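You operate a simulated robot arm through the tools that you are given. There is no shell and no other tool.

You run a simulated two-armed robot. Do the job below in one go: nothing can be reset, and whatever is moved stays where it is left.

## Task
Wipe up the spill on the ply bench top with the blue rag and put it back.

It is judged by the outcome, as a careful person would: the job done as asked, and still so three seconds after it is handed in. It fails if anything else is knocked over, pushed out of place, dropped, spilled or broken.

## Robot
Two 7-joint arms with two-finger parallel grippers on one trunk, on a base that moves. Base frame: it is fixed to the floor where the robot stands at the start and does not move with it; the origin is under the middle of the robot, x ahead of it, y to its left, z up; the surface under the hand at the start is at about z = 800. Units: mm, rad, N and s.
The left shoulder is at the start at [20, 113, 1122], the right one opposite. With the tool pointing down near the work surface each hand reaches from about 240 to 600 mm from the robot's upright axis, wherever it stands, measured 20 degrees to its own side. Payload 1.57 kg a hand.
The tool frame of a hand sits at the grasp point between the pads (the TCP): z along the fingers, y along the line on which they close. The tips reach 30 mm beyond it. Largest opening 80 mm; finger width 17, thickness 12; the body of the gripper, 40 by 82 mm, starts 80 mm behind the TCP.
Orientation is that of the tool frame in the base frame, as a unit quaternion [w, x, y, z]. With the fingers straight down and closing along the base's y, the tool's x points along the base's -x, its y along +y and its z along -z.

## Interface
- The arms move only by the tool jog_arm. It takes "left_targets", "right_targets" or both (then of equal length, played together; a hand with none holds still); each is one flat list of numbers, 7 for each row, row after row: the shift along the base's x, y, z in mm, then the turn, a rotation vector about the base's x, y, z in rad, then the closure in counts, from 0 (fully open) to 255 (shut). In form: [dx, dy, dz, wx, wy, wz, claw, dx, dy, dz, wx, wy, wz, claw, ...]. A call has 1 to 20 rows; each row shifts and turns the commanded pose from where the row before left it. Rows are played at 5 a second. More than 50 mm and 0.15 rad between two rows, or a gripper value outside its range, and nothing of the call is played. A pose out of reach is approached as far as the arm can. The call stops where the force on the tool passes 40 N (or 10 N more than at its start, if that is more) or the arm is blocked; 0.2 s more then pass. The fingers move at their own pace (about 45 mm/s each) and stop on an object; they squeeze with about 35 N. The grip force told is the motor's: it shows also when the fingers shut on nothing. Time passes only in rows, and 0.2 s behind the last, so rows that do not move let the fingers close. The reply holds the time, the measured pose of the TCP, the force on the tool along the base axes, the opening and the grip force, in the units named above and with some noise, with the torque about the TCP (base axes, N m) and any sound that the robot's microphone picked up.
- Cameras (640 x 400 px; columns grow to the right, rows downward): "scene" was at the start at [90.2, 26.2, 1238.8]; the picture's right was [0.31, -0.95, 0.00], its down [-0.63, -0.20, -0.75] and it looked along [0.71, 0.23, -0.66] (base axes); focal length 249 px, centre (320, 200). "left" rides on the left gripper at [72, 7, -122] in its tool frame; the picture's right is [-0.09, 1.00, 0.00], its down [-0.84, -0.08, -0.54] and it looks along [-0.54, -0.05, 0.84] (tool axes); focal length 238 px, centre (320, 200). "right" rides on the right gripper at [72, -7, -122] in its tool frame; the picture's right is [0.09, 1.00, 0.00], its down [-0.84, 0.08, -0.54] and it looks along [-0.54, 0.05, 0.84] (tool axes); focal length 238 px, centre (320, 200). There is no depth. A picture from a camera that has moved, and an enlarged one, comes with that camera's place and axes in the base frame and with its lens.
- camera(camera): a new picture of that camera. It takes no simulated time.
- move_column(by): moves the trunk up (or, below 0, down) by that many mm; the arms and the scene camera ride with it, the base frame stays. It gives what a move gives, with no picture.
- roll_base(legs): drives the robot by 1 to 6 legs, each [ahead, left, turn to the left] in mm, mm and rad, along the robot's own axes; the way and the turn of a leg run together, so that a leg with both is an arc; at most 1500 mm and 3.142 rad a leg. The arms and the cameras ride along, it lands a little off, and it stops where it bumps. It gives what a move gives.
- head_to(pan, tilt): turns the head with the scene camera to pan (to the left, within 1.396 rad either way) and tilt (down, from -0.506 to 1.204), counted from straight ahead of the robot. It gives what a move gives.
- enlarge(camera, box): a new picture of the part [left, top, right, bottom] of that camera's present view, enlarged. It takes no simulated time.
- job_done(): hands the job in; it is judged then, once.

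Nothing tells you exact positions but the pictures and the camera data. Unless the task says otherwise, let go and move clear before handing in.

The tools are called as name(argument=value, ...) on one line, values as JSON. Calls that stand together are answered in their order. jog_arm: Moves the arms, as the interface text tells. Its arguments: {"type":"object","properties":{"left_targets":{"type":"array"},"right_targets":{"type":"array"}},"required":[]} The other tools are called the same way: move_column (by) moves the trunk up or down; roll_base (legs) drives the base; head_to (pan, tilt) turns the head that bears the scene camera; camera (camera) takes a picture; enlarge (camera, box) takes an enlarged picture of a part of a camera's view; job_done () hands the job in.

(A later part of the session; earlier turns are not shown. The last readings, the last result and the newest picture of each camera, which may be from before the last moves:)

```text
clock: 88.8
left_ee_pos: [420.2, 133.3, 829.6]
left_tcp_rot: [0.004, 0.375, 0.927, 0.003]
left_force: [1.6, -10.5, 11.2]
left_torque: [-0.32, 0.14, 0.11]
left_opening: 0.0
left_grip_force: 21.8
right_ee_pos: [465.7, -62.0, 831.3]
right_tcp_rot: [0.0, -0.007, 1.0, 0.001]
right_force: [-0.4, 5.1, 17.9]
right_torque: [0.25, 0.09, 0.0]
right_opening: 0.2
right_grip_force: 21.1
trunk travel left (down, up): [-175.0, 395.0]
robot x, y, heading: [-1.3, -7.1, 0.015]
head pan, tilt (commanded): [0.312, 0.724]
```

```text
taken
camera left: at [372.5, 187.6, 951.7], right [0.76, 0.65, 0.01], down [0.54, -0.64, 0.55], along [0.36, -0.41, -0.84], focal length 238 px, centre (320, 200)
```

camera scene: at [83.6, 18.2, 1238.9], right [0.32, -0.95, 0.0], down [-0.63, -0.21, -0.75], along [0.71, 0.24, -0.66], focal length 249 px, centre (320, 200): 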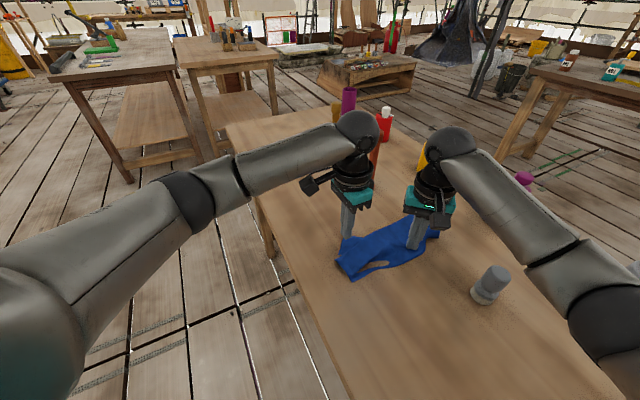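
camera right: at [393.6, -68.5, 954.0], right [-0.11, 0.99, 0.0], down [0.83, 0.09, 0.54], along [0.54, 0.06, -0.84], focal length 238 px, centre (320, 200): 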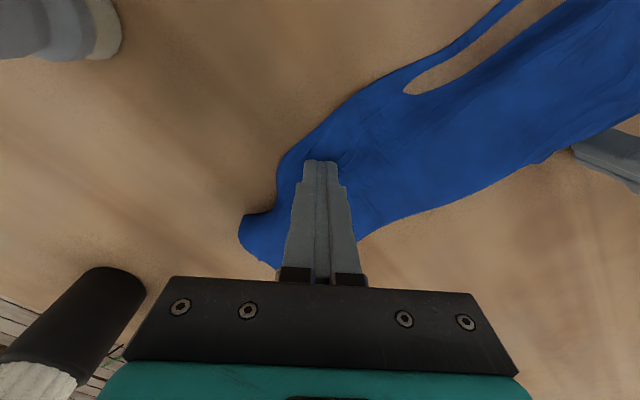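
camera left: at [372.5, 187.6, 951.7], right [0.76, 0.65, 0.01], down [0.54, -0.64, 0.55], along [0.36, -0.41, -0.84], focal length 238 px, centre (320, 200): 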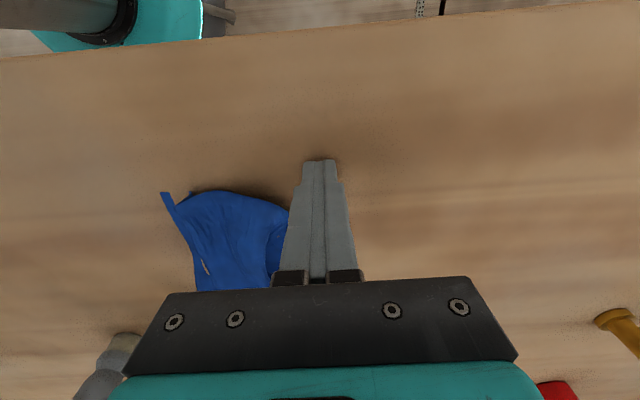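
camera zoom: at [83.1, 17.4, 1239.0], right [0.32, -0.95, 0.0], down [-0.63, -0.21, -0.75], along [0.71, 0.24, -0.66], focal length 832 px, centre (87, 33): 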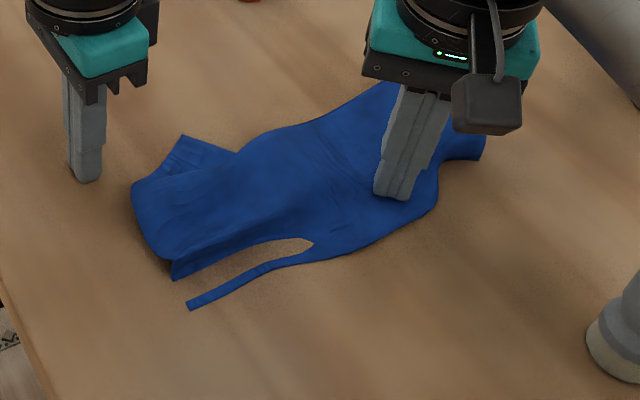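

The fingers slipped off and the corner curled under again, but the sheet is much wider. I'm lifting and pressing down again on the visible corner flap at about (463, 70).

jog_arm(left_targets=[0, 0, 30, 0, 0, 0, 255, 14, -20, 0, 0, 0, 0, 255, 14, -22, 0, 0, 0, 0, 255, 14, -21, 0, 0, 0, 0, 255, 0, 0, -10, 0, 0, 0, 255])

camera(camera="left")

enlarge(camera="scene", box=[300, 190, 480, 310])

camera(camera="right")

```text
clock: 90.0
left_ee_pos: [464.3, 70.3, 850.8]
left_tcp_rot: [0.003, 0.374, 0.927, 0.002]
left_force: [-0.2, 0.4, 0.5]
left_torque: [0.03, -0.01, 0.01]
left_opening: 0.4
left_grip_force: 21.2
right_ee_pos: [465.5, -60.8, 832.3]
right_tcp_rot: [0.0, -0.007, 1.0, -0.001]
right_force: [-3.6, 0.3, 21.0]
right_torque: [0.18, 0.16, 0.05]
right_opening: 0.0
right_grip_force: 21.3
trunk travel left (down, up): [-175.0, 395.0]
robot x, y, heading: [-4.7, -8.4, 0.013]
head pan, tilt (commanded): [0.312, 0.724]
```

```text
taken
camera left: at [416.1, 125.1, 972.2], right [0.76, 0.65, 0.01], down [0.54, -0.64, 0.54], along [0.36, -0.41, -0.84], focal length 238 px, centre (320, 200)
```

left: 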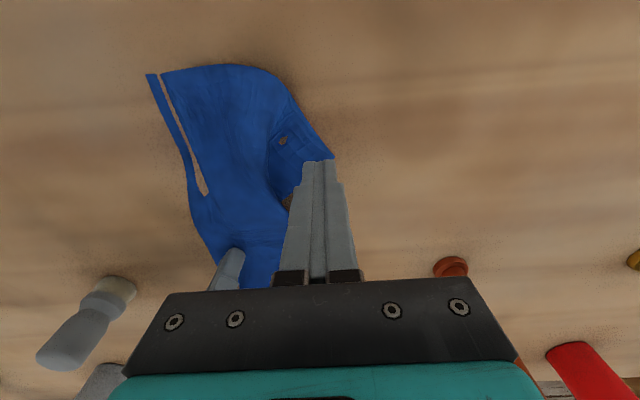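

```text
3.33 times, centred on (390, 250) of scene
camera zoom: at [83.2, 18.3, 1238.9], right [0.32, -0.95, 0.0], down [-0.63, -0.21, -0.75], along [0.71, 0.24, -0.66], focal length 832 px, centre (87, 33)
```

zoom: 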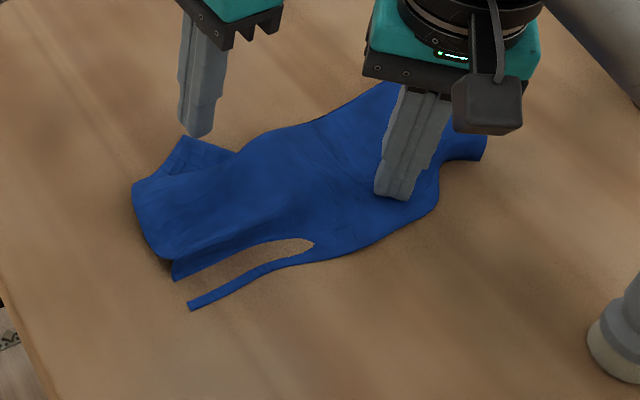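

```text
taken
camera right: at [393.7, -68.3, 954.0], right [-0.11, 0.99, 0.0], down [0.83, 0.09, 0.54], along [0.54, 0.06, -0.84], focal length 238 px, centre (320, 200)
```

right: 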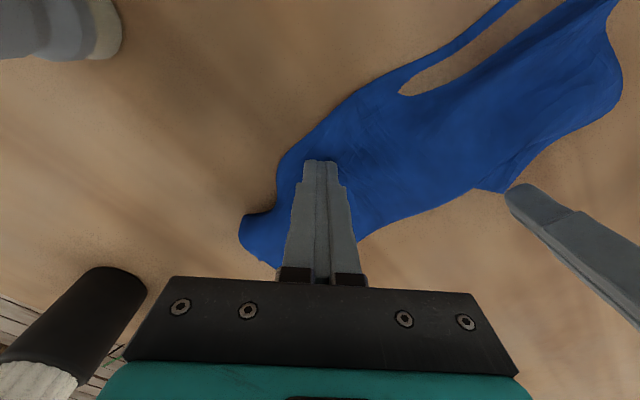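

The fingertips are just over the corner. I'm shifting slightly inward, pressing and dragging outward in small steps.

jog_arm(left_targets=[-3, -4, -12, 0, 0, 0, 255, 0, 0, -6, 0, 0, 0, 255, 0, 0, -2.5, 0, 0, 0, 255, 1, 10, 0, 0, 0, 0, 255, -1, 12, 0, 0, 0, 0, 255, -4, 12, 0, 0, 0, 0, 255])

camera(camera="left")

enlarge(camera="scene", box=[300, 190, 480, 310])

camera(camera="right")

```text
clock: 91.4
left_ee_pos: [457.4, 98.1, 831.6]
left_tcp_rot: [0.007, 0.376, 0.927, 0.001]
left_force: [2.5, -15.3, 21.7]
left_torque: [-0.45, 0.08, 0.13]
left_opening: 0.0
left_grip_force: 21.1
right_ee_pos: [464.5, -60.2, 832.4]
right_tcp_rot: [0.002, -0.008, 1.0, 0.002]
right_force: [-0.8, 6.3, 15.8]
right_torque: [0.32, 0.05, 0.0]
right_opening: 0.0
right_grip_force: 21.0
trunk travel left (down, up): [-175.0, 395.0]
robot x, y, heading: [-7.6, -11.0, 0.019]
head pan, tilt (commanded): [0.312, 0.724]
```

```text
taken
camera left: at [408.9, 153.4, 952.7], right [0.76, 0.65, 0.01], down [0.54, -0.64, 0.55], along [0.36, -0.41, -0.83], focal length 238 px, centre (320, 200)
```

left: 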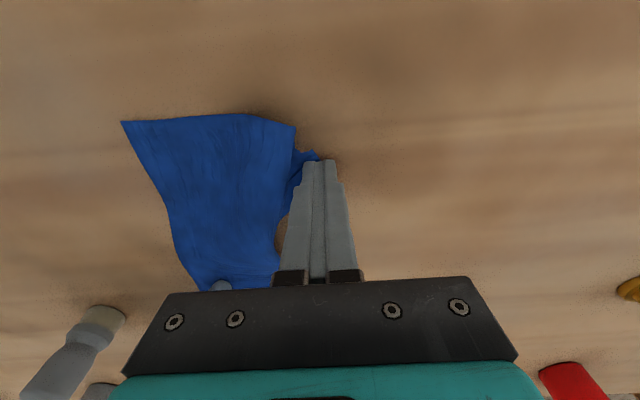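

```text
3.33 times, centred on (390, 250) of scene
camera zoom: at [82.9, 17.1, 1239.1], right [0.32, -0.95, 0.0], down [-0.63, -0.21, -0.75], along [0.71, 0.24, -0.66], focal length 832 px, centre (87, 33)
```

zoom: 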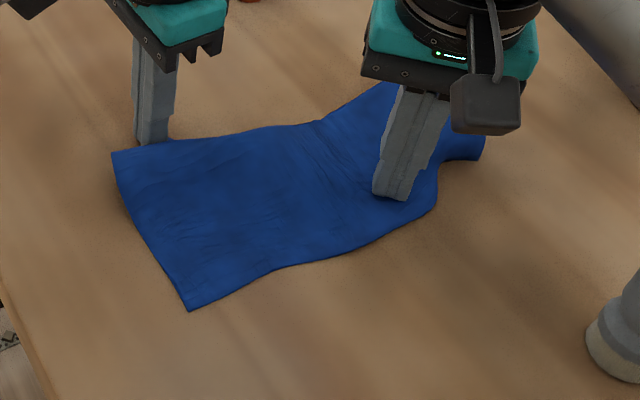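

```text
taken
camera right: at [393.3, -68.6, 953.9], right [-0.11, 0.99, 0.0], down [0.83, 0.09, 0.54], along [0.54, 0.06, -0.84], focal length 238 px, centre (320, 200)
```

right: 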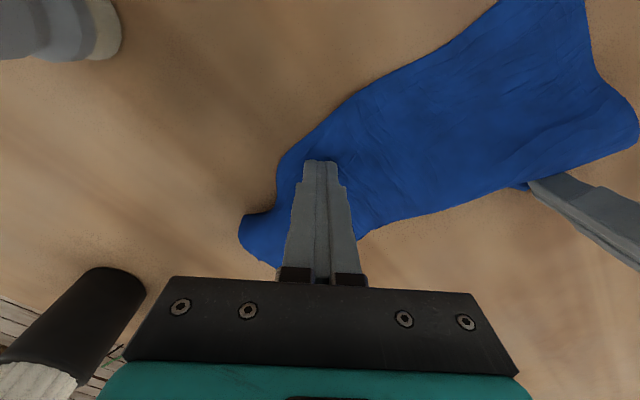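

The near part is spread much wider, and tension now comes from the right hand pinning all layers at the far end. I'll lift both hands and see how the rag settles.

jog_arm(left_targets=[0, 0, 10, 0, 0, 0, 255, 0, 0, 40, 0, 0, 0, 255, 0, 0, 45, 0, 0, 0, 255, 0, 0, 45, 0, 0, 0, 255, -10, 10, 40, 0, 0, 0, 255], right_targets=[0, 0, 10, 0, 0, 0, 255, 0, 0, 40, 0, 0, 0, 255, 0, -10, 45, 0, 0, 0, 255, 0, -25, 40, 0, 0, 0, 255, 0, -40, 25, 0, 0, 0, 255])

camera(camera="left")

enlarge(camera="scene", box=[290, 170, 500, 320])

camera(camera="right")

```text
clock: 92.6
left_ee_pos: [446.6, 110.9, 1010.5]
left_tcp_rot: [0.002, 0.375, 0.927, 0.002]
left_force: [0.3, -0.4, -1.1]
left_torque: [-0.03, 0.0, 0.0]
left_opening: 0.1
left_grip_force: 20.8
right_ee_pos: [467.7, -138.3, 993.0]
right_tcp_rot: [0.0, -0.008, 1.0, 0.0]
right_force: [0.2, -0.7, -0.3]
right_torque: [-0.02, 0.0, -0.02]
right_opening: 0.0
right_grip_force: 21.0
trunk travel left (down, up): [-175.0, 395.0]
robot x, y, heading: [-3.7, -7.5, 0.021]
head pan, tilt (commanded): [0.312, 0.724]
```

```text
taken
camera left: at [399.2, 165.7, 1132.6], right [0.76, 0.65, 0.01], down [0.55, -0.64, 0.54], along [0.36, -0.41, -0.84], focal length 238 px, centre (320, 200)
```

left: 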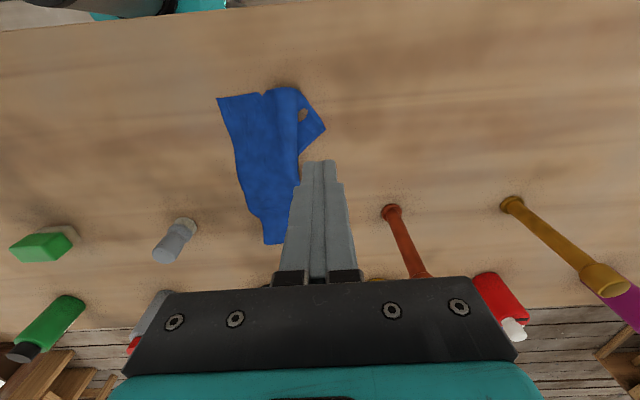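

```text
2.67 times, centred on (395, 245) of scene
camera zoom: at [84.3, 17.9, 1238.8], right [0.32, -0.95, 0.0], down [-0.63, -0.21, -0.75], along [0.71, 0.24, -0.66], focal length 665 px, centre (120, 80)
```

zoom: 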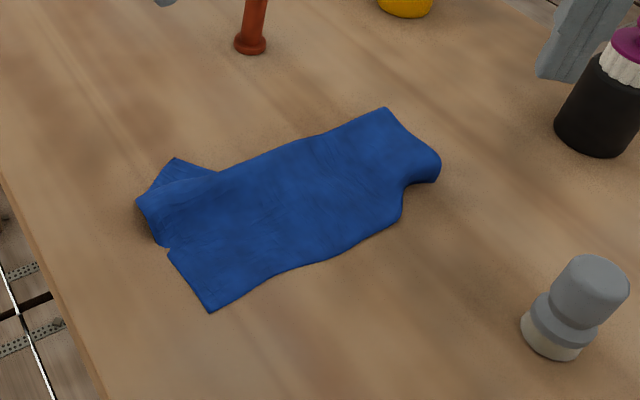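

```text
taken
camera right: at [396.0, -145.7, 1114.5], right [-0.11, 0.99, 0.0], down [0.84, 0.09, 0.54], along [0.54, 0.06, -0.84], focal length 238 px, centre (320, 200)
```

right: 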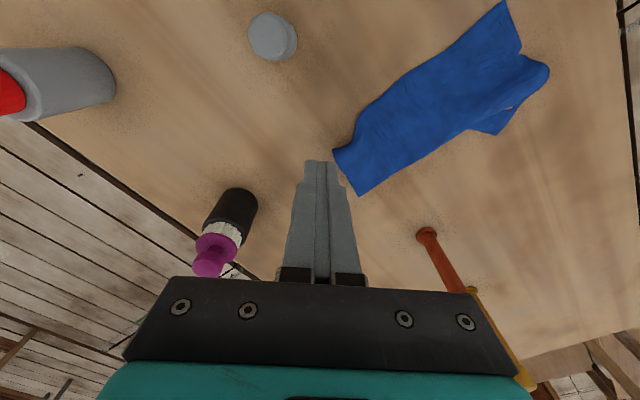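

The rag is now mostly unfolded and only the corner at about (471, 97) is still tucked under. I'll turn the left hand so it can pinch that flap, then lift and carry the corner outward to unfold it.

jog_arm(left_targets=[1.2, -2.5, -15, 0, 0, 0.14, 90, 1.2, -2.5, -15, 0, 0, 0.14, 90, 1.2, -2.5, -15, 0, 0, 0.14, 90, 1.2, -2.5, -15, 0, 0, 0.14, 90, 1.2, -2.5, -15, 0, 0, 0.14, 90, 1.2, -2.5, -15, 0, 0, 0.14, 90, 1.2, -2.5, -15, 0, 0, 0.14, 90, 1.2, -2.5, -15, 0, 0, 0.14, 90, 1.2, -2.5, -15, 0, 0, 0.14, 90, 1.2, -2.5, -10, 0, 0, 0.14, 90])

camera(camera="left")

enlarge(camera="scene", box=[290, 170, 500, 320])

camera(camera="right")

```text
clock: 94.8
left_ee_pos: [458.3, 85.1, 862.9]
left_tcp_rot: [0.0, -0.311, 0.95, 0.003]
left_force: [-1.0, -0.1, 0.3]
left_torque: [-0.01, -0.01, -0.03]
left_opening: 51.8
left_grip_force: 0.0
right_ee_pos: [467.9, -137.7, 991.6]
right_tcp_rot: [0.0, -0.007, 1.0, 0.0]
right_force: [0.0, -0.5, -0.3]
right_torque: [0.01, 0.03, 0.01]
right_opening: 0.0
right_grip_force: 21.3
trunk travel left (down, up): [-175.0, 395.0]
robot x, y, heading: [-9.2, -8.9, 0.02]
head pan, tilt (commanded): [0.312, 0.724]
```

```text
taken
camera left: at [398.1, 47.2, 985.1], right [-0.52, 0.86, 0.01], down [0.72, 0.43, 0.54], along [0.46, 0.28, -0.84], focal length 238 px, centre (320, 200)
```

left: 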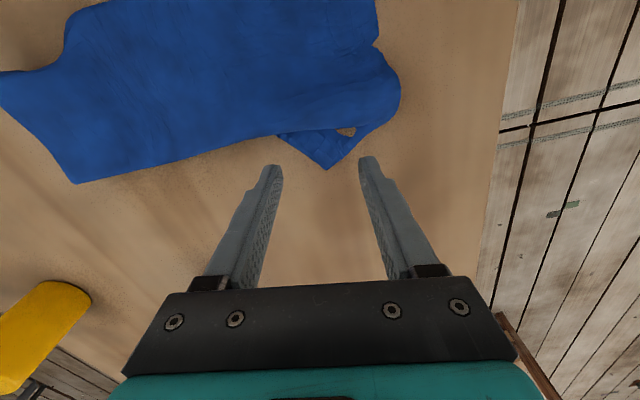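

```text
2.67 times, centred on (395, 245) of scene
camera zoom: at [84.9, 18.1, 1238.8], right [0.32, -0.95, 0.0], down [-0.63, -0.21, -0.75], along [0.71, 0.24, -0.66], focal length 665 px, centre (120, 80)
```

zoom: 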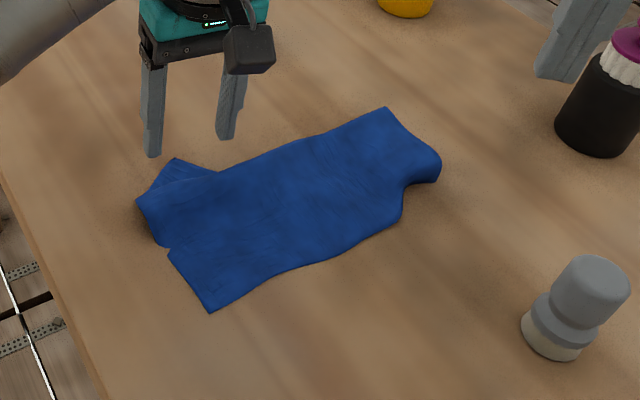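

```text
taken
camera right: at [396.6, -145.0, 1114.1], right [-0.11, 0.99, 0.0], down [0.84, 0.09, 0.54], along [0.54, 0.06, -0.84], focal length 238 px, centre (320, 200)
```

right: 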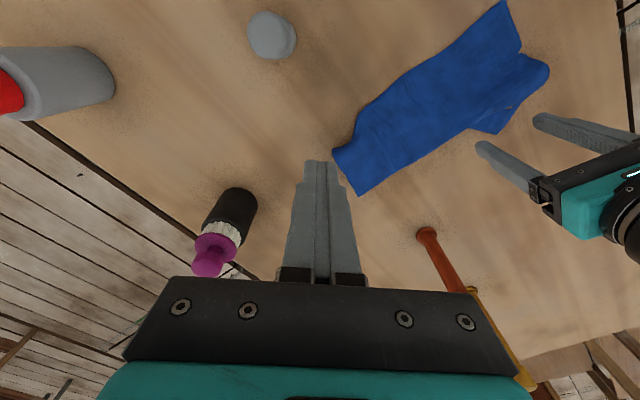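

The flap is centred between the open fingers. I'm lowering to the bench and pinching it.

jog_arm(left_targets=[-4, -4, -15, 0, 0, 0, 90, 0, 0, -10, 0, 0, 0, 90, 0, 0, -5, 0, 0, 0, 90, 0, 0, -2.5, 0, 0, 0, 90])

jog_arm(left_targets=[0, 0, 0, 0, 0, 0, 170, 0, 0, 0, 0, 0, 0, 255, 0, 0, 0, 0, 0, 0, 255, 0, 0, 0, 0, 0, 0, 255, 0, 0, 0, 0, 0, 0, 255])

camera(camera="left")

```text
clock: 95.8
left_ee_pos: [455.5, 80.5, 832.9]
left_tcp_rot: [0.002, -0.309, 0.951, 0.002]
left_force: [-1.1, -0.6, 7.9]
left_torque: [-0.02, 0.04, -0.01]
left_opening: 51.9
left_grip_force: 0.1
right_ee_pos: [467.9, -136.6, 992.6]
right_tcp_rot: [-0.001, -0.007, 1.0, 0.001]
right_force: [1.5, -0.6, -0.4]
right_torque: [0.0, 0.03, -0.03]
right_opening: 0.0
right_grip_force: 21.1
trunk travel left (down, up): [-175.0, 395.0]
robot x, y, heading: [-5.3, -8.7, 0.009]
head pan, tilt (commanded): [0.312, 0.724]
```

```text
clock: 97.0
left_ee_pos: [453.9, 81.1, 832.3]
left_tcp_rot: [0.002, -0.311, 0.95, 0.003]
left_force: [0.5, 0.5, 15.5]
left_torque: [0.02, 0.05, -0.01]
left_opening: 0.0
left_grip_force: 21.3
right_ee_pos: [467.3, -136.8, 993.6]
right_tcp_rot: [0.001, -0.007, 1.0, 0.0]
right_force: [-0.3, 0.0, -0.3]
right_torque: [0.01, -0.02, -0.02]
right_opening: 0.1
right_grip_force: 21.6
trunk travel left (down, up): [-175.0, 395.0]
robot x, y, heading: [-3.6, -6.0, 0.014]
head pan, tilt (commanded): [0.312, 0.724]
```

```text
taken
camera left: at [393.4, 43.5, 953.3], right [-0.51, 0.86, 0.01], down [0.72, 0.43, 0.55], along [0.47, 0.28, -0.84], focal length 238 px, centre (320, 200)
```

left: 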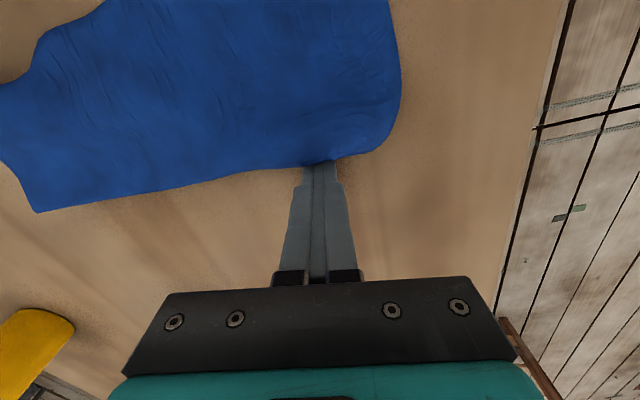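

The fingers closed without pinching cloth, but they press on the flap. I'll try dragging it outward from here.

jog_arm(left_targets=[4, 10, 0, 0, 0, 0, 255, 2, 12, 0, 0, 0, 0, 255, 0, 12, 0, 0, 0, 0, 255])

camera(camera="left")

enlarge(camera="scene", box=[290, 170, 500, 320])

camera(camera="right")

```text
clock: 97.8
left_ee_pos: [462.9, 115.6, 831.5]
left_tcp_rot: [0.001, -0.31, 0.951, 0.004]
left_force: [0.6, -3.9, 10.7]
left_torque: [-0.08, 0.0, 0.0]
left_opening: 0.0
left_grip_force: 21.1
right_ee_pos: [467.4, -138.2, 993.7]
right_tcp_rot: [0.0, -0.007, 1.0, 0.001]
right_force: [-0.1, -0.6, 1.6]
right_torque: [-0.01, 0.02, 0.02]
right_opening: 0.0
right_grip_force: 21.2
trunk travel left (down, up): [-175.0, 395.0]
robot x, y, heading: [-8.0, -6.4, 0.019]
head pan, tilt (commanded): [0.312, 0.724]
```

```text
taken
camera left: at [400.5, 77.6, 953.4], right [-0.51, 0.86, 0.01], down [0.72, 0.43, 0.54], along [0.47, 0.28, -0.84], focal length 238 px, centre (320, 200)
```

left: 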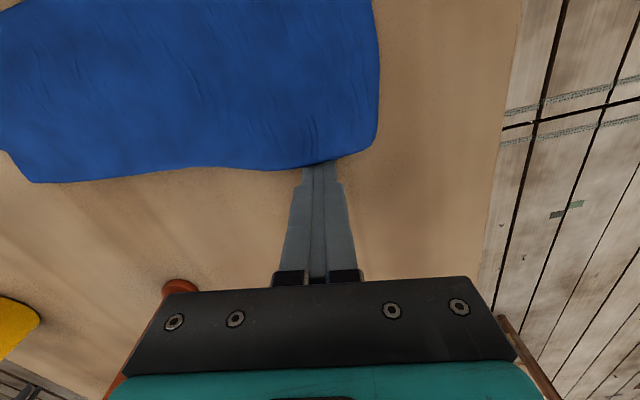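

```text
2.67 times, centred on (395, 245) of scene
camera zoom: at [84.2, 17.7, 1238.9], right [0.32, -0.95, 0.0], down [-0.63, -0.21, -0.75], along [0.71, 0.24, -0.66], focal length 665 px, centre (120, 80)
```

zoom: 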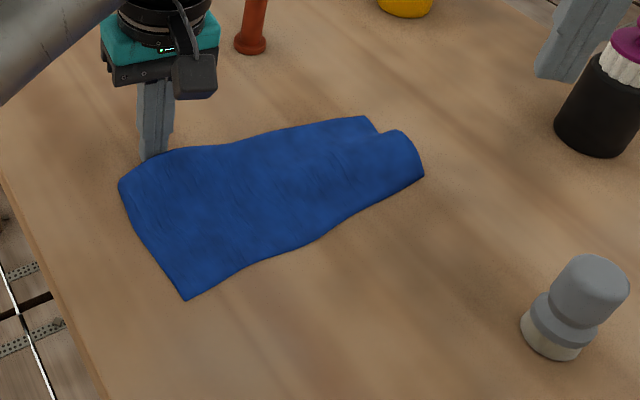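

```text
taken
camera right: at [396.0, -145.4, 1114.3], right [-0.11, 0.99, 0.0], down [0.84, 0.09, 0.54], along [0.54, 0.06, -0.84], focal length 238 px, centre (320, 200)
```

right: 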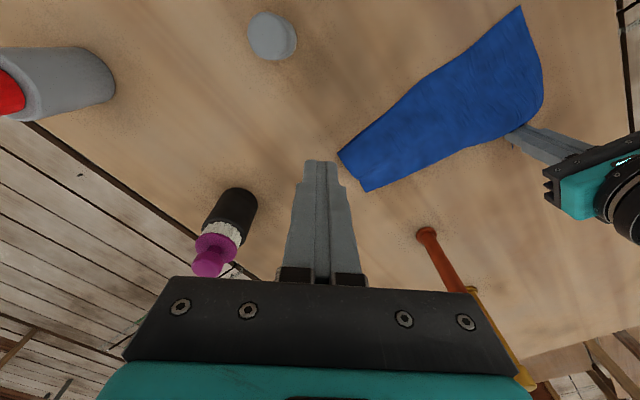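

It's spreading nicely; the rag is now a flat trapezoid centred near (468, 7), close to its original centre. I'll pin the left side with the right hand again and keep drawing the hidden corner out.

jog_arm(right_targets=[-15.5, 35.8, -10, 0, 0, 0, 255, -15.5, 35.8, -10, 0, 0, 0, 255, -15.5, 35.8, -10, 0, 0, 0, 255, -15.5, 35.8, -10, 0, 0, 0, 255, 0, 0, -40, 0, 0, 0, 255, 0, 0, -40, 0, 0, 0, 255, 0, 0, -30, 0, 0, 0, 255, 0, 0, -6, 0, 0, 0, 255])

camera(camera="right")

camera(camera="scene")

```text
clock: 99.6
left_ee_pos: [462.9, 115.5, 831.7]
left_tcp_rot: [0.0, -0.31, 0.951, 0.002]
left_force: [1.4, -0.6, 12.4]
left_torque: [0.0, 0.01, -0.02]
left_opening: 0.1
left_grip_force: 21.3
right_ee_pos: [402.0, 8.8, 836.4]
right_tcp_rot: [0.001, -0.008, 1.0, 0.001]
right_force: [0.3, 0.2, 0.1]
right_torque: [0.02, 0.04, 0.02]
right_opening: 0.0
right_grip_force: 21.1
trunk travel left (down, up): [-175.0, 395.0]
robot x, y, heading: [-7.3, -10.1, 0.017]
head pan, tilt (commanded): [0.312, 0.724]
```

```text
taken
camera right: at [330.4, 0.4, 957.8], right [-0.11, 0.99, 0.0], down [0.83, 0.09, 0.54], along [0.54, 0.06, -0.84], focal length 238 px, centre (320, 200)
```

right: 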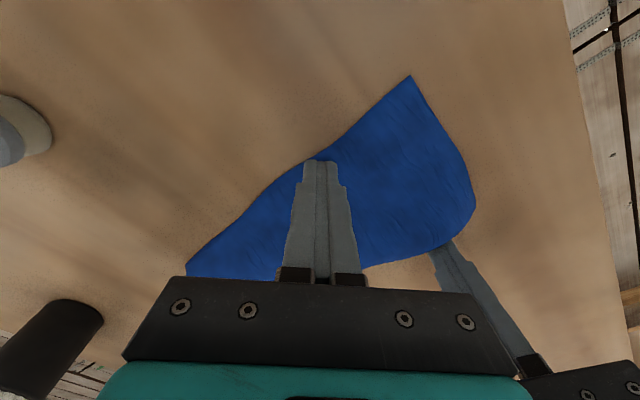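

```text
taken
camera scene: at [84.1, 18.0, 1238.9], right [0.32, -0.95, 0.0], down [-0.63, -0.21, -0.75], along [0.71, 0.24, -0.66], focal length 249 px, centre (320, 200)
```

scene: 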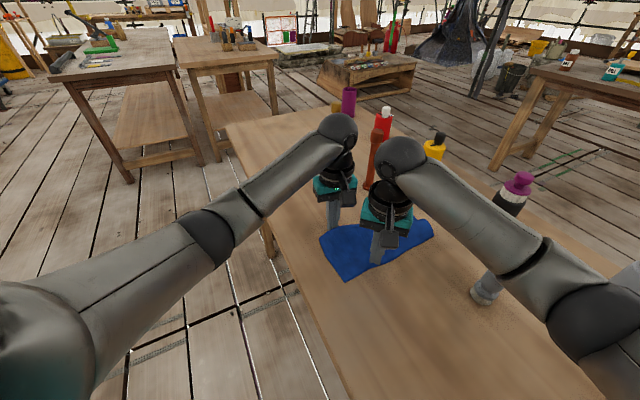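

The right hand sits just inside the rag's left margin. I'm pressing it down and dragging the left hand toward the corner's original place.

jog_arm(right_targets=[0, 0, -3, 0, 0, 0, 255, 0, 0, -2.5, 0, 0, 0, 255, 0, 0, 0, 0, 0, 0, 255, 0, 0, 0, 0, 0, 0, 255, 0, 0, 0, 0, 0, 0, 255], left_targets=[0, 0, 0, 0, 0, 0, 255, 0, 0, 0, 0, 0, 0, 255, -2, 9, 0, 0, 0, 0, 255, -3, 9, 0, 0, 0, 0, 255, -4, 9, 0, 0, 0, 0, 255])

camera(camera="left")

enlarge(camera="scene", box=[290, 170, 500, 320])

camera(camera="right")

```text
clock: 100.8
left_ee_pos: [452.0, 142.0, 832.5]
left_tcp_rot: [0.002, -0.31, 0.951, 0.003]
left_force: [0.3, -3.9, 13.4]
left_torque: [-0.11, 0.01, 0.02]
left_opening: 0.2
left_grip_force: 21.1
right_ee_pos: [402.4, 7.3, 831.3]
right_tcp_rot: [0.001, -0.007, 1.0, 0.001]
right_force: [-0.4, 1.9, 5.1]
right_torque: [0.03, 0.01, -0.03]
right_opening: 0.0
right_grip_force: 21.4
trunk travel left (down, up): [-175.0, 395.0]
robot x, y, heading: [-1.3, -9.0, 0.015]
head pan, tilt (commanded): [0.312, 0.724]
```

```text
taken
camera left: at [390.9, 104.9, 953.3], right [-0.51, 0.86, 0.01], down [0.72, 0.43, 0.55], along [0.47, 0.28, -0.84], focal length 238 px, centre (320, 200)
```

left: 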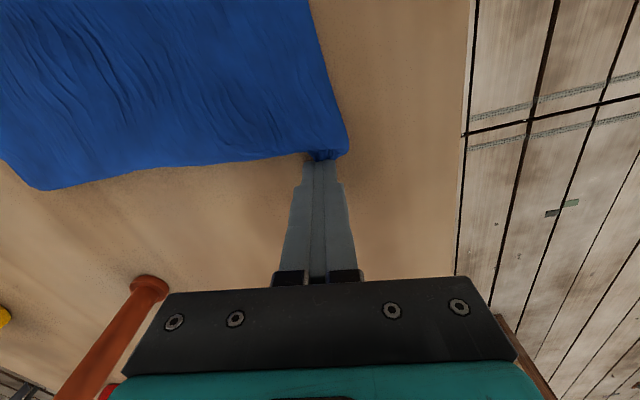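

```text
2.67 times, centred on (395, 245) of scene
camera zoom: at [83.9, 17.6, 1238.9], right [0.32, -0.95, 0.0], down [-0.63, -0.21, -0.75], along [0.71, 0.24, -0.66], focal length 665 px, centre (120, 80)
```

zoom: 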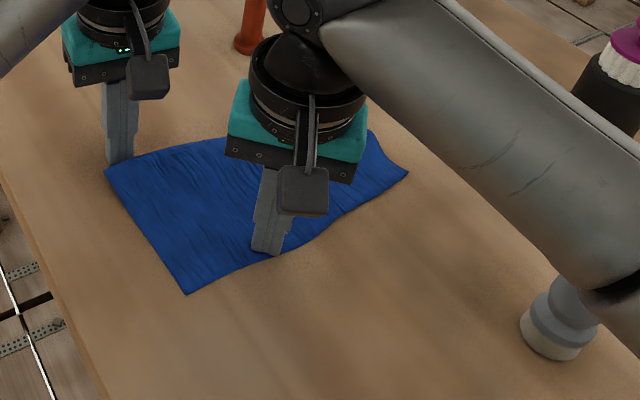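

```text
taken
camera right: at [330.7, -0.4, 952.8], right [-0.11, 0.99, 0.0], down [0.83, 0.09, 0.54], along [0.54, 0.06, -0.84], focal length 238 px, centre (320, 200)
```

right: 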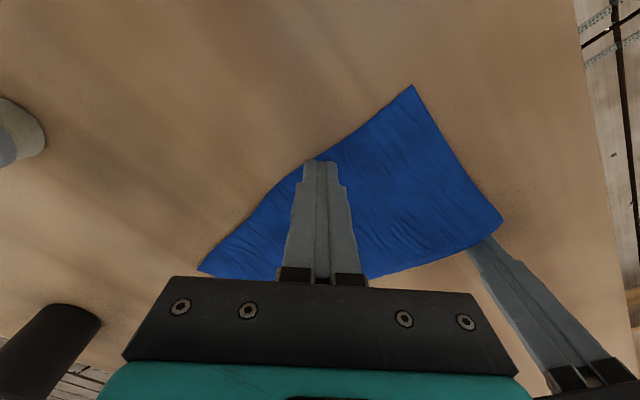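

The hidden corner is now out, at about (436, 152), almost exactly its original place. I'm lifting both hands straight up and checking the rest.

jog_arm(left_targets=[0, 0, 10, 0, 0, 0, 255, 0, 0, 40, 0, 0, 0, 255, 0, 0, 45, 0, 0, 0, 255, -5, 20, 40, 0, 0, 0, 255, -5, 30, 30, 0, 0, 0, 255, 0, 40, 0, 0, 0, 0, 255], right_targets=[0, 0, 10, 0, 0, 0, 255, 0, 0, 40, 0, 0, 0, 255, 0, -20, 45, 0, 0, 0, 255, 0, -30, 35, 0, 0, 0, 255, 0, -45, 10, 0, 0, 0, 255, 0, -45, 0, 0, 0, 0, 255])

camera(camera="left")

enlarge(camera="scene", box=[290, 170, 500, 320])

camera(camera="right")

```text
clock: 102.2
left_ee_pos: [443.3, 233.9, 997.2]
left_tcp_rot: [0.0, -0.311, 0.951, 0.003]
left_force: [-0.9, 0.2, -0.5]
left_torque: [-0.02, 0.01, -0.02]
left_opening: 0.0
left_grip_force: 21.1
right_ee_pos: [403.9, -133.3, 970.1]
right_tcp_rot: [0.001, -0.008, 1.0, 0.001]
right_force: [-0.4, -0.2, 0.3]
right_torque: [0.01, 0.03, 0.0]
right_opening: 0.0
right_grip_force: 21.3
trunk travel left (down, up): [-175.0, 395.0]
robot x, y, heading: [-1.8, -9.7, 0.007]
head pan, tilt (commanded): [0.312, 0.724]
```

```text
taken
camera left: at [382.3, 196.5, 1118.1], right [-0.51, 0.86, 0.01], down [0.72, 0.43, 0.54], along [0.46, 0.28, -0.84], focal length 238 px, centre (320, 200)
```

left: 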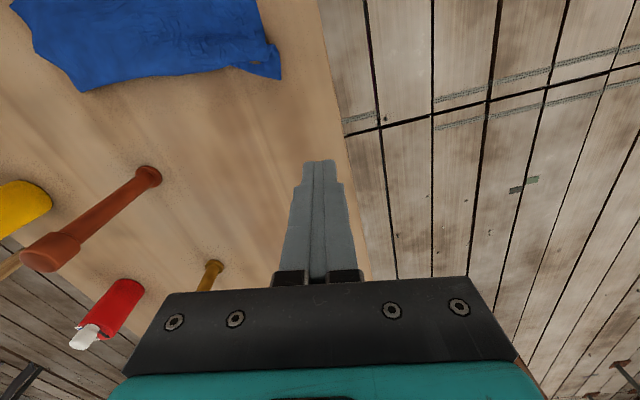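

```text
2.67 times, centred on (395, 245) of scene
camera zoom: at [84.7, 18.0, 1238.8], right [0.32, -0.95, 0.0], down [-0.63, -0.21, -0.75], along [0.71, 0.24, -0.66], focal length 665 px, centre (120, 80)
```

zoom: 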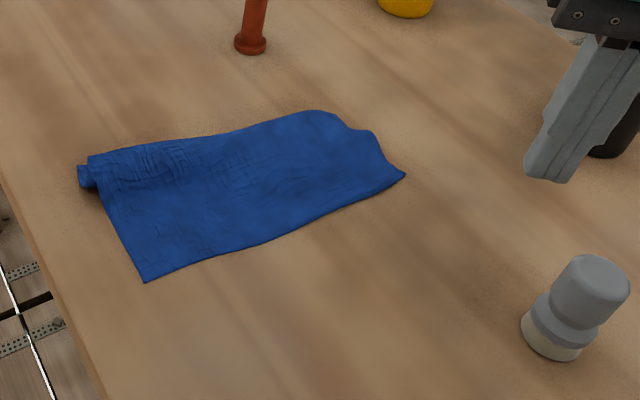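

```text
taken
camera right: at [331.8, -141.0, 1091.3], right [-0.11, 0.99, 0.0], down [0.84, 0.09, 0.54], along [0.54, 0.06, -0.84], focal length 238 px, centre (320, 200)
```

right: 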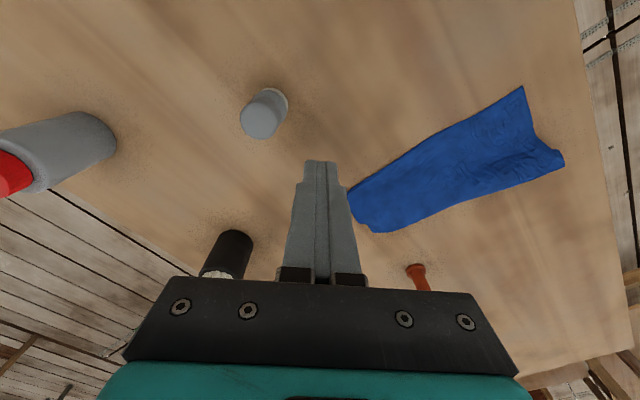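

When the hand lifted, the rag came along a bit: it is now about 40 mm off, with the right-hand edge curled under. I'll re-grip it by its two near corners with both hands and lay it out properly, so I'm turning the left hand for a better look.

jog_arm(left_targets=[-5, -8, 0, 0, 0, -0.135, 120, -5, -8, 0, 0, 0, -0.135, 120, -5, -8, 0, 0, 0, -0.135, 120, -5, -8, 0, 0, 0, -0.135, 120, -5, -8, 0, 0, 0, -0.135, 120, -5, -8, 0, 0, 0, -0.135, 120])

camera(camera="left")

enlarge(camera="scene", box=[300, 190, 430, 290])

enlarge(camera="right", box=[330, 70, 580, 250])

```text
clock: 103.6
left_ee_pos: [411.8, 183.9, 996.0]
left_tcp_rot: [0.001, 0.091, 0.996, 0.003]
left_force: [-0.5, -0.1, 0.2]
left_torque: [0.01, 0.01, 0.02]
left_opening: 42.5
left_grip_force: 0.1
right_ee_pos: [403.7, -134.2, 970.6]
right_tcp_rot: [-0.001, -0.007, 1.0, 0.0]
right_force: [-1.1, 0.3, 0.2]
right_torque: [-0.02, 0.0, -0.02]
right_opening: 0.0
right_grip_force: 21.1
trunk travel left (down, up): [-175.0, 395.0]
robot x, y, heading: [-5.0, -8.4, 0.011]
head pan, tilt (commanded): [0.312, 0.724]
```

```text
taken
camera left: at [343.0, 203.4, 1117.8], right [0.27, 0.96, 0.01], down [0.81, -0.23, 0.54], along [0.52, -0.14, -0.84], focal length 238 px, centre (320, 200)
```

left: 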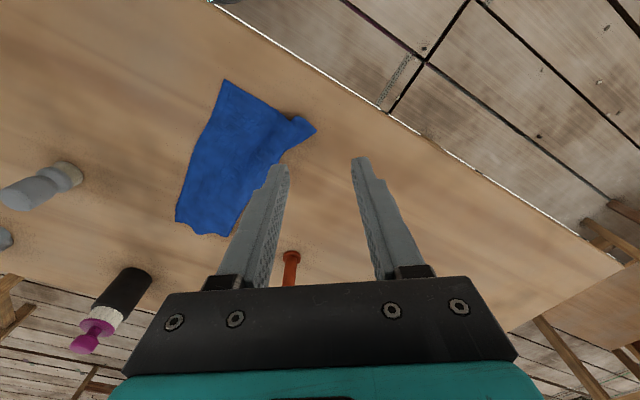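

```text
4.00 times, centred on (365, 240) of scene
camera zoom: at [84.8, 18.1, 1238.8], right [0.32, -0.95, 0.0], down [-0.63, -0.21, -0.75], along [0.71, 0.24, -0.66], focal length 998 px, centre (140, 40)
```

zoom: 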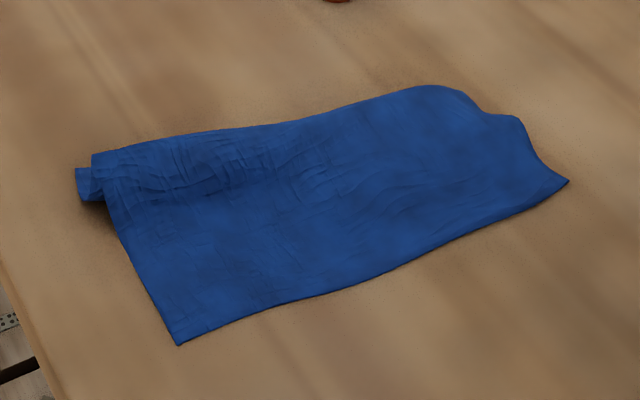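

```text
2.22 times, centred on (455, 160) of right
camera zoom: at [332.1, -140.4, 1091.0], right [-0.11, 0.99, 0.0], down [0.84, 0.09, 0.54], along [0.54, 0.06, -0.84], focal length 530 px, centre (20, 289)
```

zoom: 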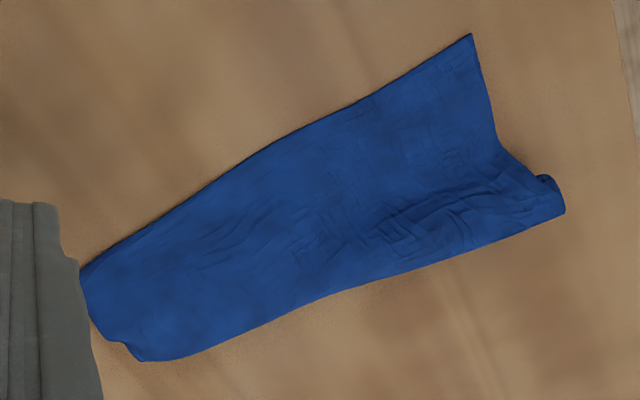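

The free left edge (corners about (343, 86) and (516, -91)) lies clean while the right side is rolled under. I'll grip that edge near both corners, left hand at one and right hand at the other, and lift it like a curtain so the roll falls open.

jog_arm(left_targets=[-3.7, -15.3, -19.4, 0, 0, 0.137, 130, -3.7, -15.3, -19.4, 0, 0, 0.137, 130, -3.7, -15.3, -19.4, 0, 0, 0.137, 130, -3.7, -15.3, -19.4, 0, 0, 0.137, 130, -3.7, -15.3, -19.4, 0, 0, 0.137, 130, -3.7, -15.3, -19.4, 0, 0, 0.137, 130, -3.7, -15.3, -19.4, 0, 0, 0.137, 130], right_targets=[14.7, 12.6, -15.7, 0, 0, 0.112, 130, 14.7, 12.6, -15.7, 0, 0, 0.112, 130, 14.7, 12.6, -15.7, 0, 0, 0.112, 130, 14.7, 12.6, -15.7, 0, 0, 0.112, 130, 14.7, 12.6, -15.7, 0, 0, 0.112, 130, 14.7, 12.6, -15.7, 0, 0, 0.112, 130, 14.7, 12.6, -15.7, 0, 0, 0.112, 130])

camera(camera="left")

camera(camera="right")

camera(camera="scene")

```text
clock: 105.2
left_ee_pos: [387.7, 78.0, 859.6]
left_tcp_rot: [0.0, -0.382, 0.924, 0.004]
left_force: [0.9, 0.1, -0.2]
left_torque: [-0.01, 0.03, -0.04]
left_opening: 39.2
left_grip_force: 0.1
right_ee_pos: [508.0, -45.9, 858.7]
right_tcp_rot: [0.0, -0.39, 0.921, -0.001]
right_force: [0.1, -0.6, -0.7]
right_torque: [-0.02, -0.01, 0.01]
right_opening: 39.1
right_grip_force: 0.1
trunk travel left (down, up): [-175.0, 395.0]
robot x, y, heading: [-6.7, -11.2, 0.017]
head pan, tilt (commanded): [0.312, 0.724]
```

```text
taken
camera left: at [331.9, 31.8, 981.4], right [-0.64, 0.77, 0.01], down [0.65, 0.53, 0.54], along [0.42, 0.35, -0.84], focal length 238 px, centre (320, 200)
```

left: 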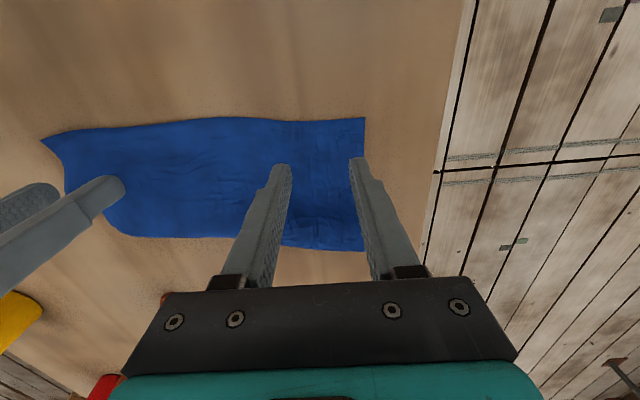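

```text
taken
camera right: at [462.5, -101.6, 980.3], right [-0.78, 0.63, 0.0], down [0.53, 0.65, 0.54], along [0.34, 0.42, -0.84], focal length 238 px, centre (320, 200)
```

right: 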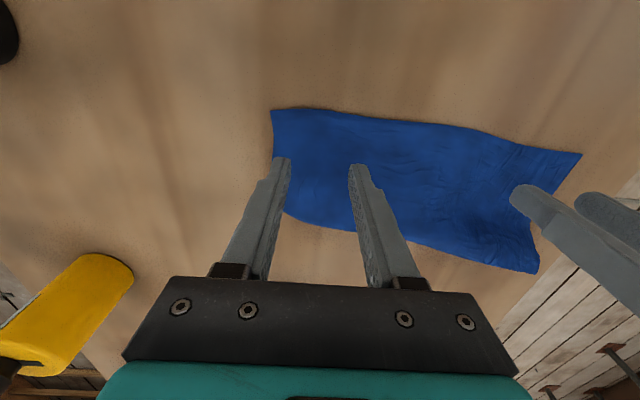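

```text
taken
camera scene: at [84.9, 18.3, 1238.8], right [0.32, -0.95, 0.0], down [-0.63, -0.21, -0.75], along [0.71, 0.24, -0.66], focal length 249 px, centre (320, 200)
```

scene: 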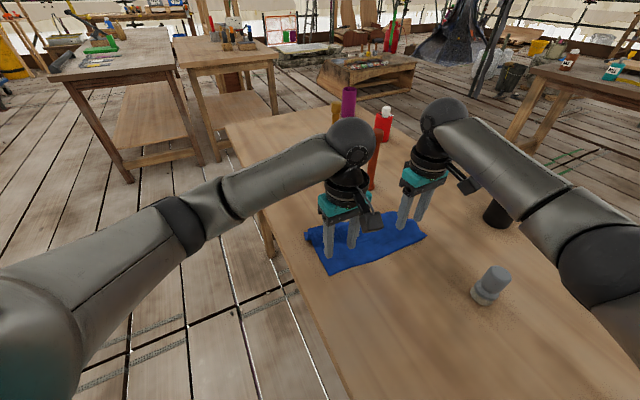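

Both hands straddle the edge about 30 mm in from their corners. I'm lowering both to contact.

jog_arm(left_targets=[0, 0, -15, 0, 0, 0, 130, 0, 0, -8, 0, 0, 0, 130, 0, 0, -4, 0, 0, 0, 130, 0, 0, -2, 0, 0, 0, 130], right_targets=[0, 0, -15, 0, 0, 0, 130, 0, 0, -8, 0, 0, 0, 130, 0, 0, -3, 0, 0, 0, 130, 0, 0, -2, 0, 0, 0, 130])

```text
clock: 106.2
left_ee_pos: [386.3, 78.1, 831.1]
left_tcp_rot: [0.001, -0.38, 0.925, 0.002]
left_force: [-0.3, 0.7, 4.2]
left_torque: [-0.06, 0.0, 0.0]
left_opening: 39.3
left_grip_force: 0.2
right_ee_pos: [506.7, -45.0, 833.6]
right_tcp_rot: [0.002, -0.389, 0.921, 0.0]
right_force: [0.5, -0.3, 5.2]
right_torque: [0.08, 0.05, 0.0]
right_opening: 39.4
right_grip_force: 0.0
trunk travel left (down, up): [-175.0, 395.0]
robot x, y, heading: [-3.9, -11.1, 0.01]
head pan, tilt (commanded): [0.312, 0.724]
```

jog_arm(left_targets=[0, 0, -1, 0, 0, 0, 130, 0, 0, 0, 0, 0, 0, 190, 0, 0, 0, 0, 0, 0, 255, 0, 0, 0, 0, 0, 0, 255, 0, 0, 0, 0, 0, 0, 255, 0, 0, 0, 0, 0, 0, 255], right_targets=[0, 0, -0.5, 0, 0, 0, 130, 0, 0, 0, 0, 0, 0, 190, 0, 0, 0, 0, 0, 0, 255, 0, 0, 0, 0, 0, 0, 255, 0, 0, 0, 0, 0, 0, 255, 0, 0, 0, 0, 0, 0, 255])

camera(camera="left")

camera(camera="right")

enlarge(camera="scene", box=[290, 170, 500, 320])

```text
clock: 107.6
left_ee_pos: [385.1, 78.4, 831.7]
left_tcp_rot: [0.001, -0.381, 0.925, 0.002]
left_force: [-3.4, 2.9, 23.6]
left_torque: [0.01, 0.07, -0.01]
left_opening: 0.0
left_grip_force: 21.4
right_ee_pos: [507.3, -45.2, 832.8]
right_tcp_rot: [0.002, -0.389, 0.921, -0.001]
right_force: [2.7, 0.2, 7.9]
right_torque: [0.04, -0.08, -0.04]
right_opening: 0.1
right_grip_force: 21.6
trunk travel left (down, up): [-175.0, 395.0]
robot x, y, heading: [-3.3, -10.5, 0.013]
head pan, tilt (commanded): [0.312, 0.724]
```

```text
taken
camera left: at [329.6, 31.6, 953.2], right [-0.64, 0.77, 0.0], down [0.65, 0.53, 0.55], along [0.42, 0.35, -0.84], focal length 238 px, centre (320, 200)
```

left: 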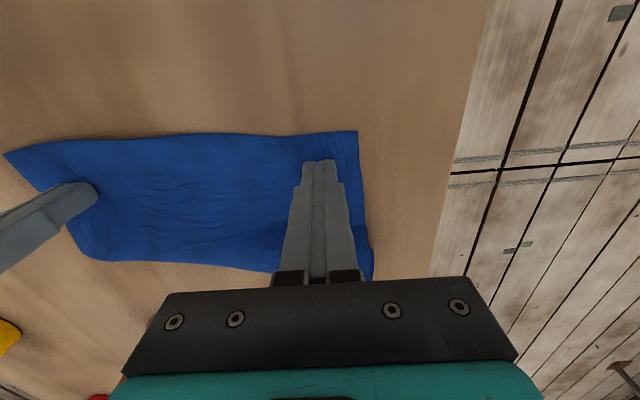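

```text
taken
camera right: at [461.2, -101.2, 953.9], right [-0.78, 0.63, 0.0], down [0.53, 0.65, 0.54], along [0.34, 0.42, -0.84], focal length 238 px, centre (320, 200)
```

right: 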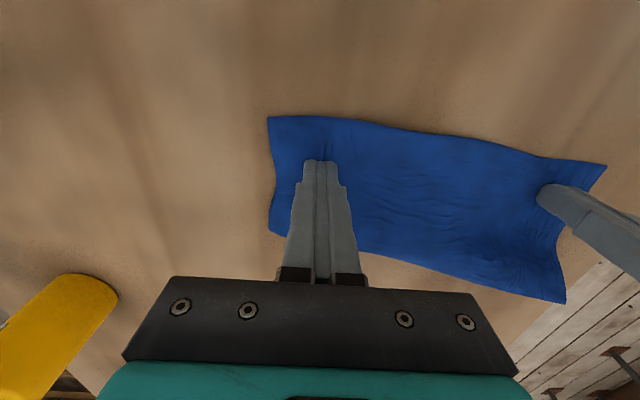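

```text
2.67 times, centred on (395, 245) of scene
camera zoom: at [83.0, 18.2, 1239.0], right [0.32, -0.95, 0.0], down [-0.63, -0.21, -0.75], along [0.71, 0.24, -0.66], focal length 665 px, centre (120, 80)
```

zoom: 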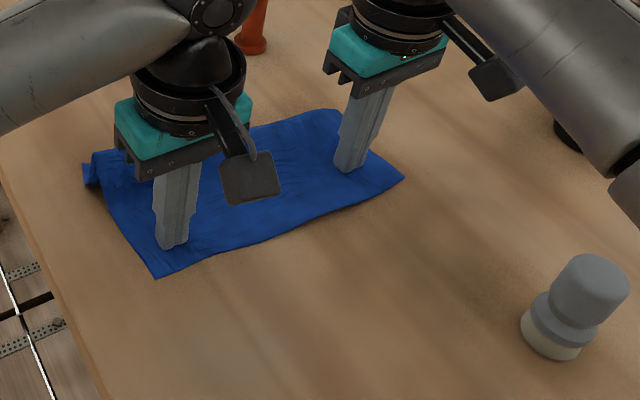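

The narrow grip slid over the cloth instead of pinching it, but both hands are pressing on the left edge. I'll use that to drag the whole rag back toward its original place, about 60 mm.

jog_arm(left_targets=[0, 0, 0, 0, 0, 0, 255, -5.9, -11, 0, 0, 0, 0, 255, -5.9, -11, 0, 0, 0, 0, 255, -5.9, -11, 0, 0, 0, 0, 255, -5.9, -11, 0, 0, 0, 0, 255, -5.9, -11, 0, 0, 0, 0, 255], right_targets=[0, 0, -0.6, 0, 0, 0, 255, -5.9, -11, 0, 0, 0, 0, 255, -5.9, -11, 0, 0, 0, 0, 255, -5.9, -11, 0, 0, 0, 0, 255, -5.9, -11, 0, 0, 0, 0, 255, -5.9, -11, 0, 0, 0, 0, 255])

camera(camera="left")

camera(camera="right")

enlarge(camera="scene", box=[290, 170, 500, 320])

```text
clock: 109.0
left_ee_pos: [356.0, 23.9, 830.5]
left_tcp_rot: [0.001, -0.381, 0.924, 0.002]
left_force: [3.6, 5.7, 29.1]
left_torque: [0.15, -0.05, 0.01]
left_opening: 0.0
left_grip_force: 21.6
right_ee_pos: [476.4, -98.1, 832.6]
right_tcp_rot: [0.002, -0.389, 0.921, -0.001]
right_force: [2.9, 3.8, 12.3]
right_torque: [0.12, -0.05, 0.0]
right_opening: 0.0
right_grip_force: 20.9
trunk travel left (down, up): [-175.0, 395.0]
robot x, y, heading: [-2.9, -7.3, 0.011]
head pan, tilt (commanded): [0.312, 0.724]
```

```text
taken
camera left: at [300.9, -23.4, 953.2], right [-0.64, 0.77, 0.0], down [0.65, 0.53, 0.55], along [0.42, 0.35, -0.84], focal length 238 px, centre (320, 200)
```

left: 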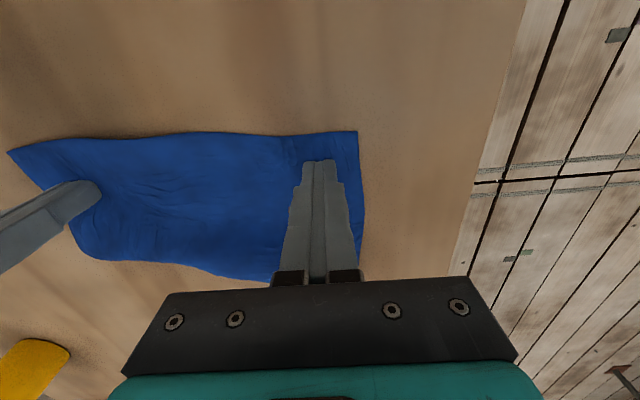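

```text
taken
camera right: at [430.5, -155.0, 953.8], right [-0.78, 0.63, 0.0], down [0.53, 0.65, 0.54], along [0.34, 0.42, -0.84], focal length 238 px, centre (320, 200)
```

right: 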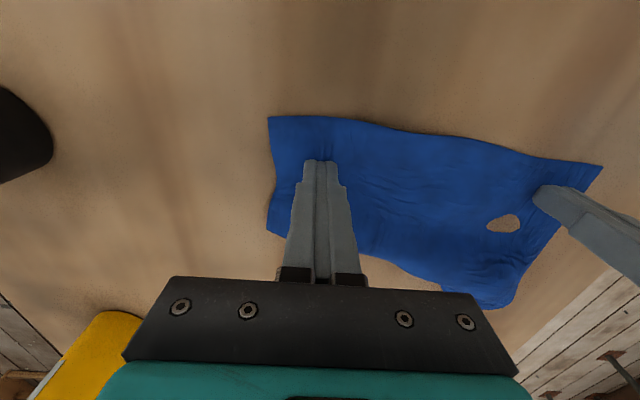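

```text
2.67 times, centred on (395, 245) of scene
camera zoom: at [83.1, 19.1, 1239.0], right [0.32, -0.95, 0.0], down [-0.63, -0.21, -0.75], along [0.71, 0.24, -0.66], focal length 665 px, centre (120, 80)
```

zoom: 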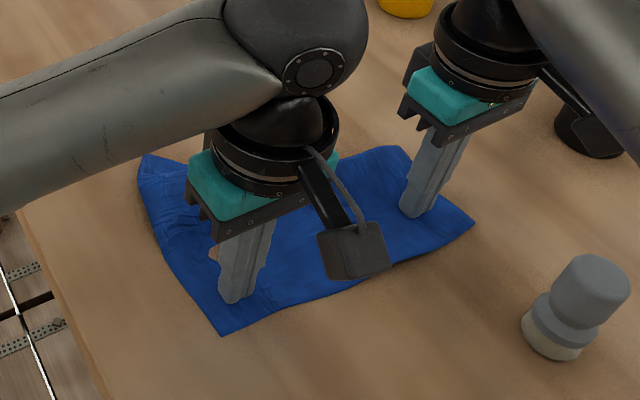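

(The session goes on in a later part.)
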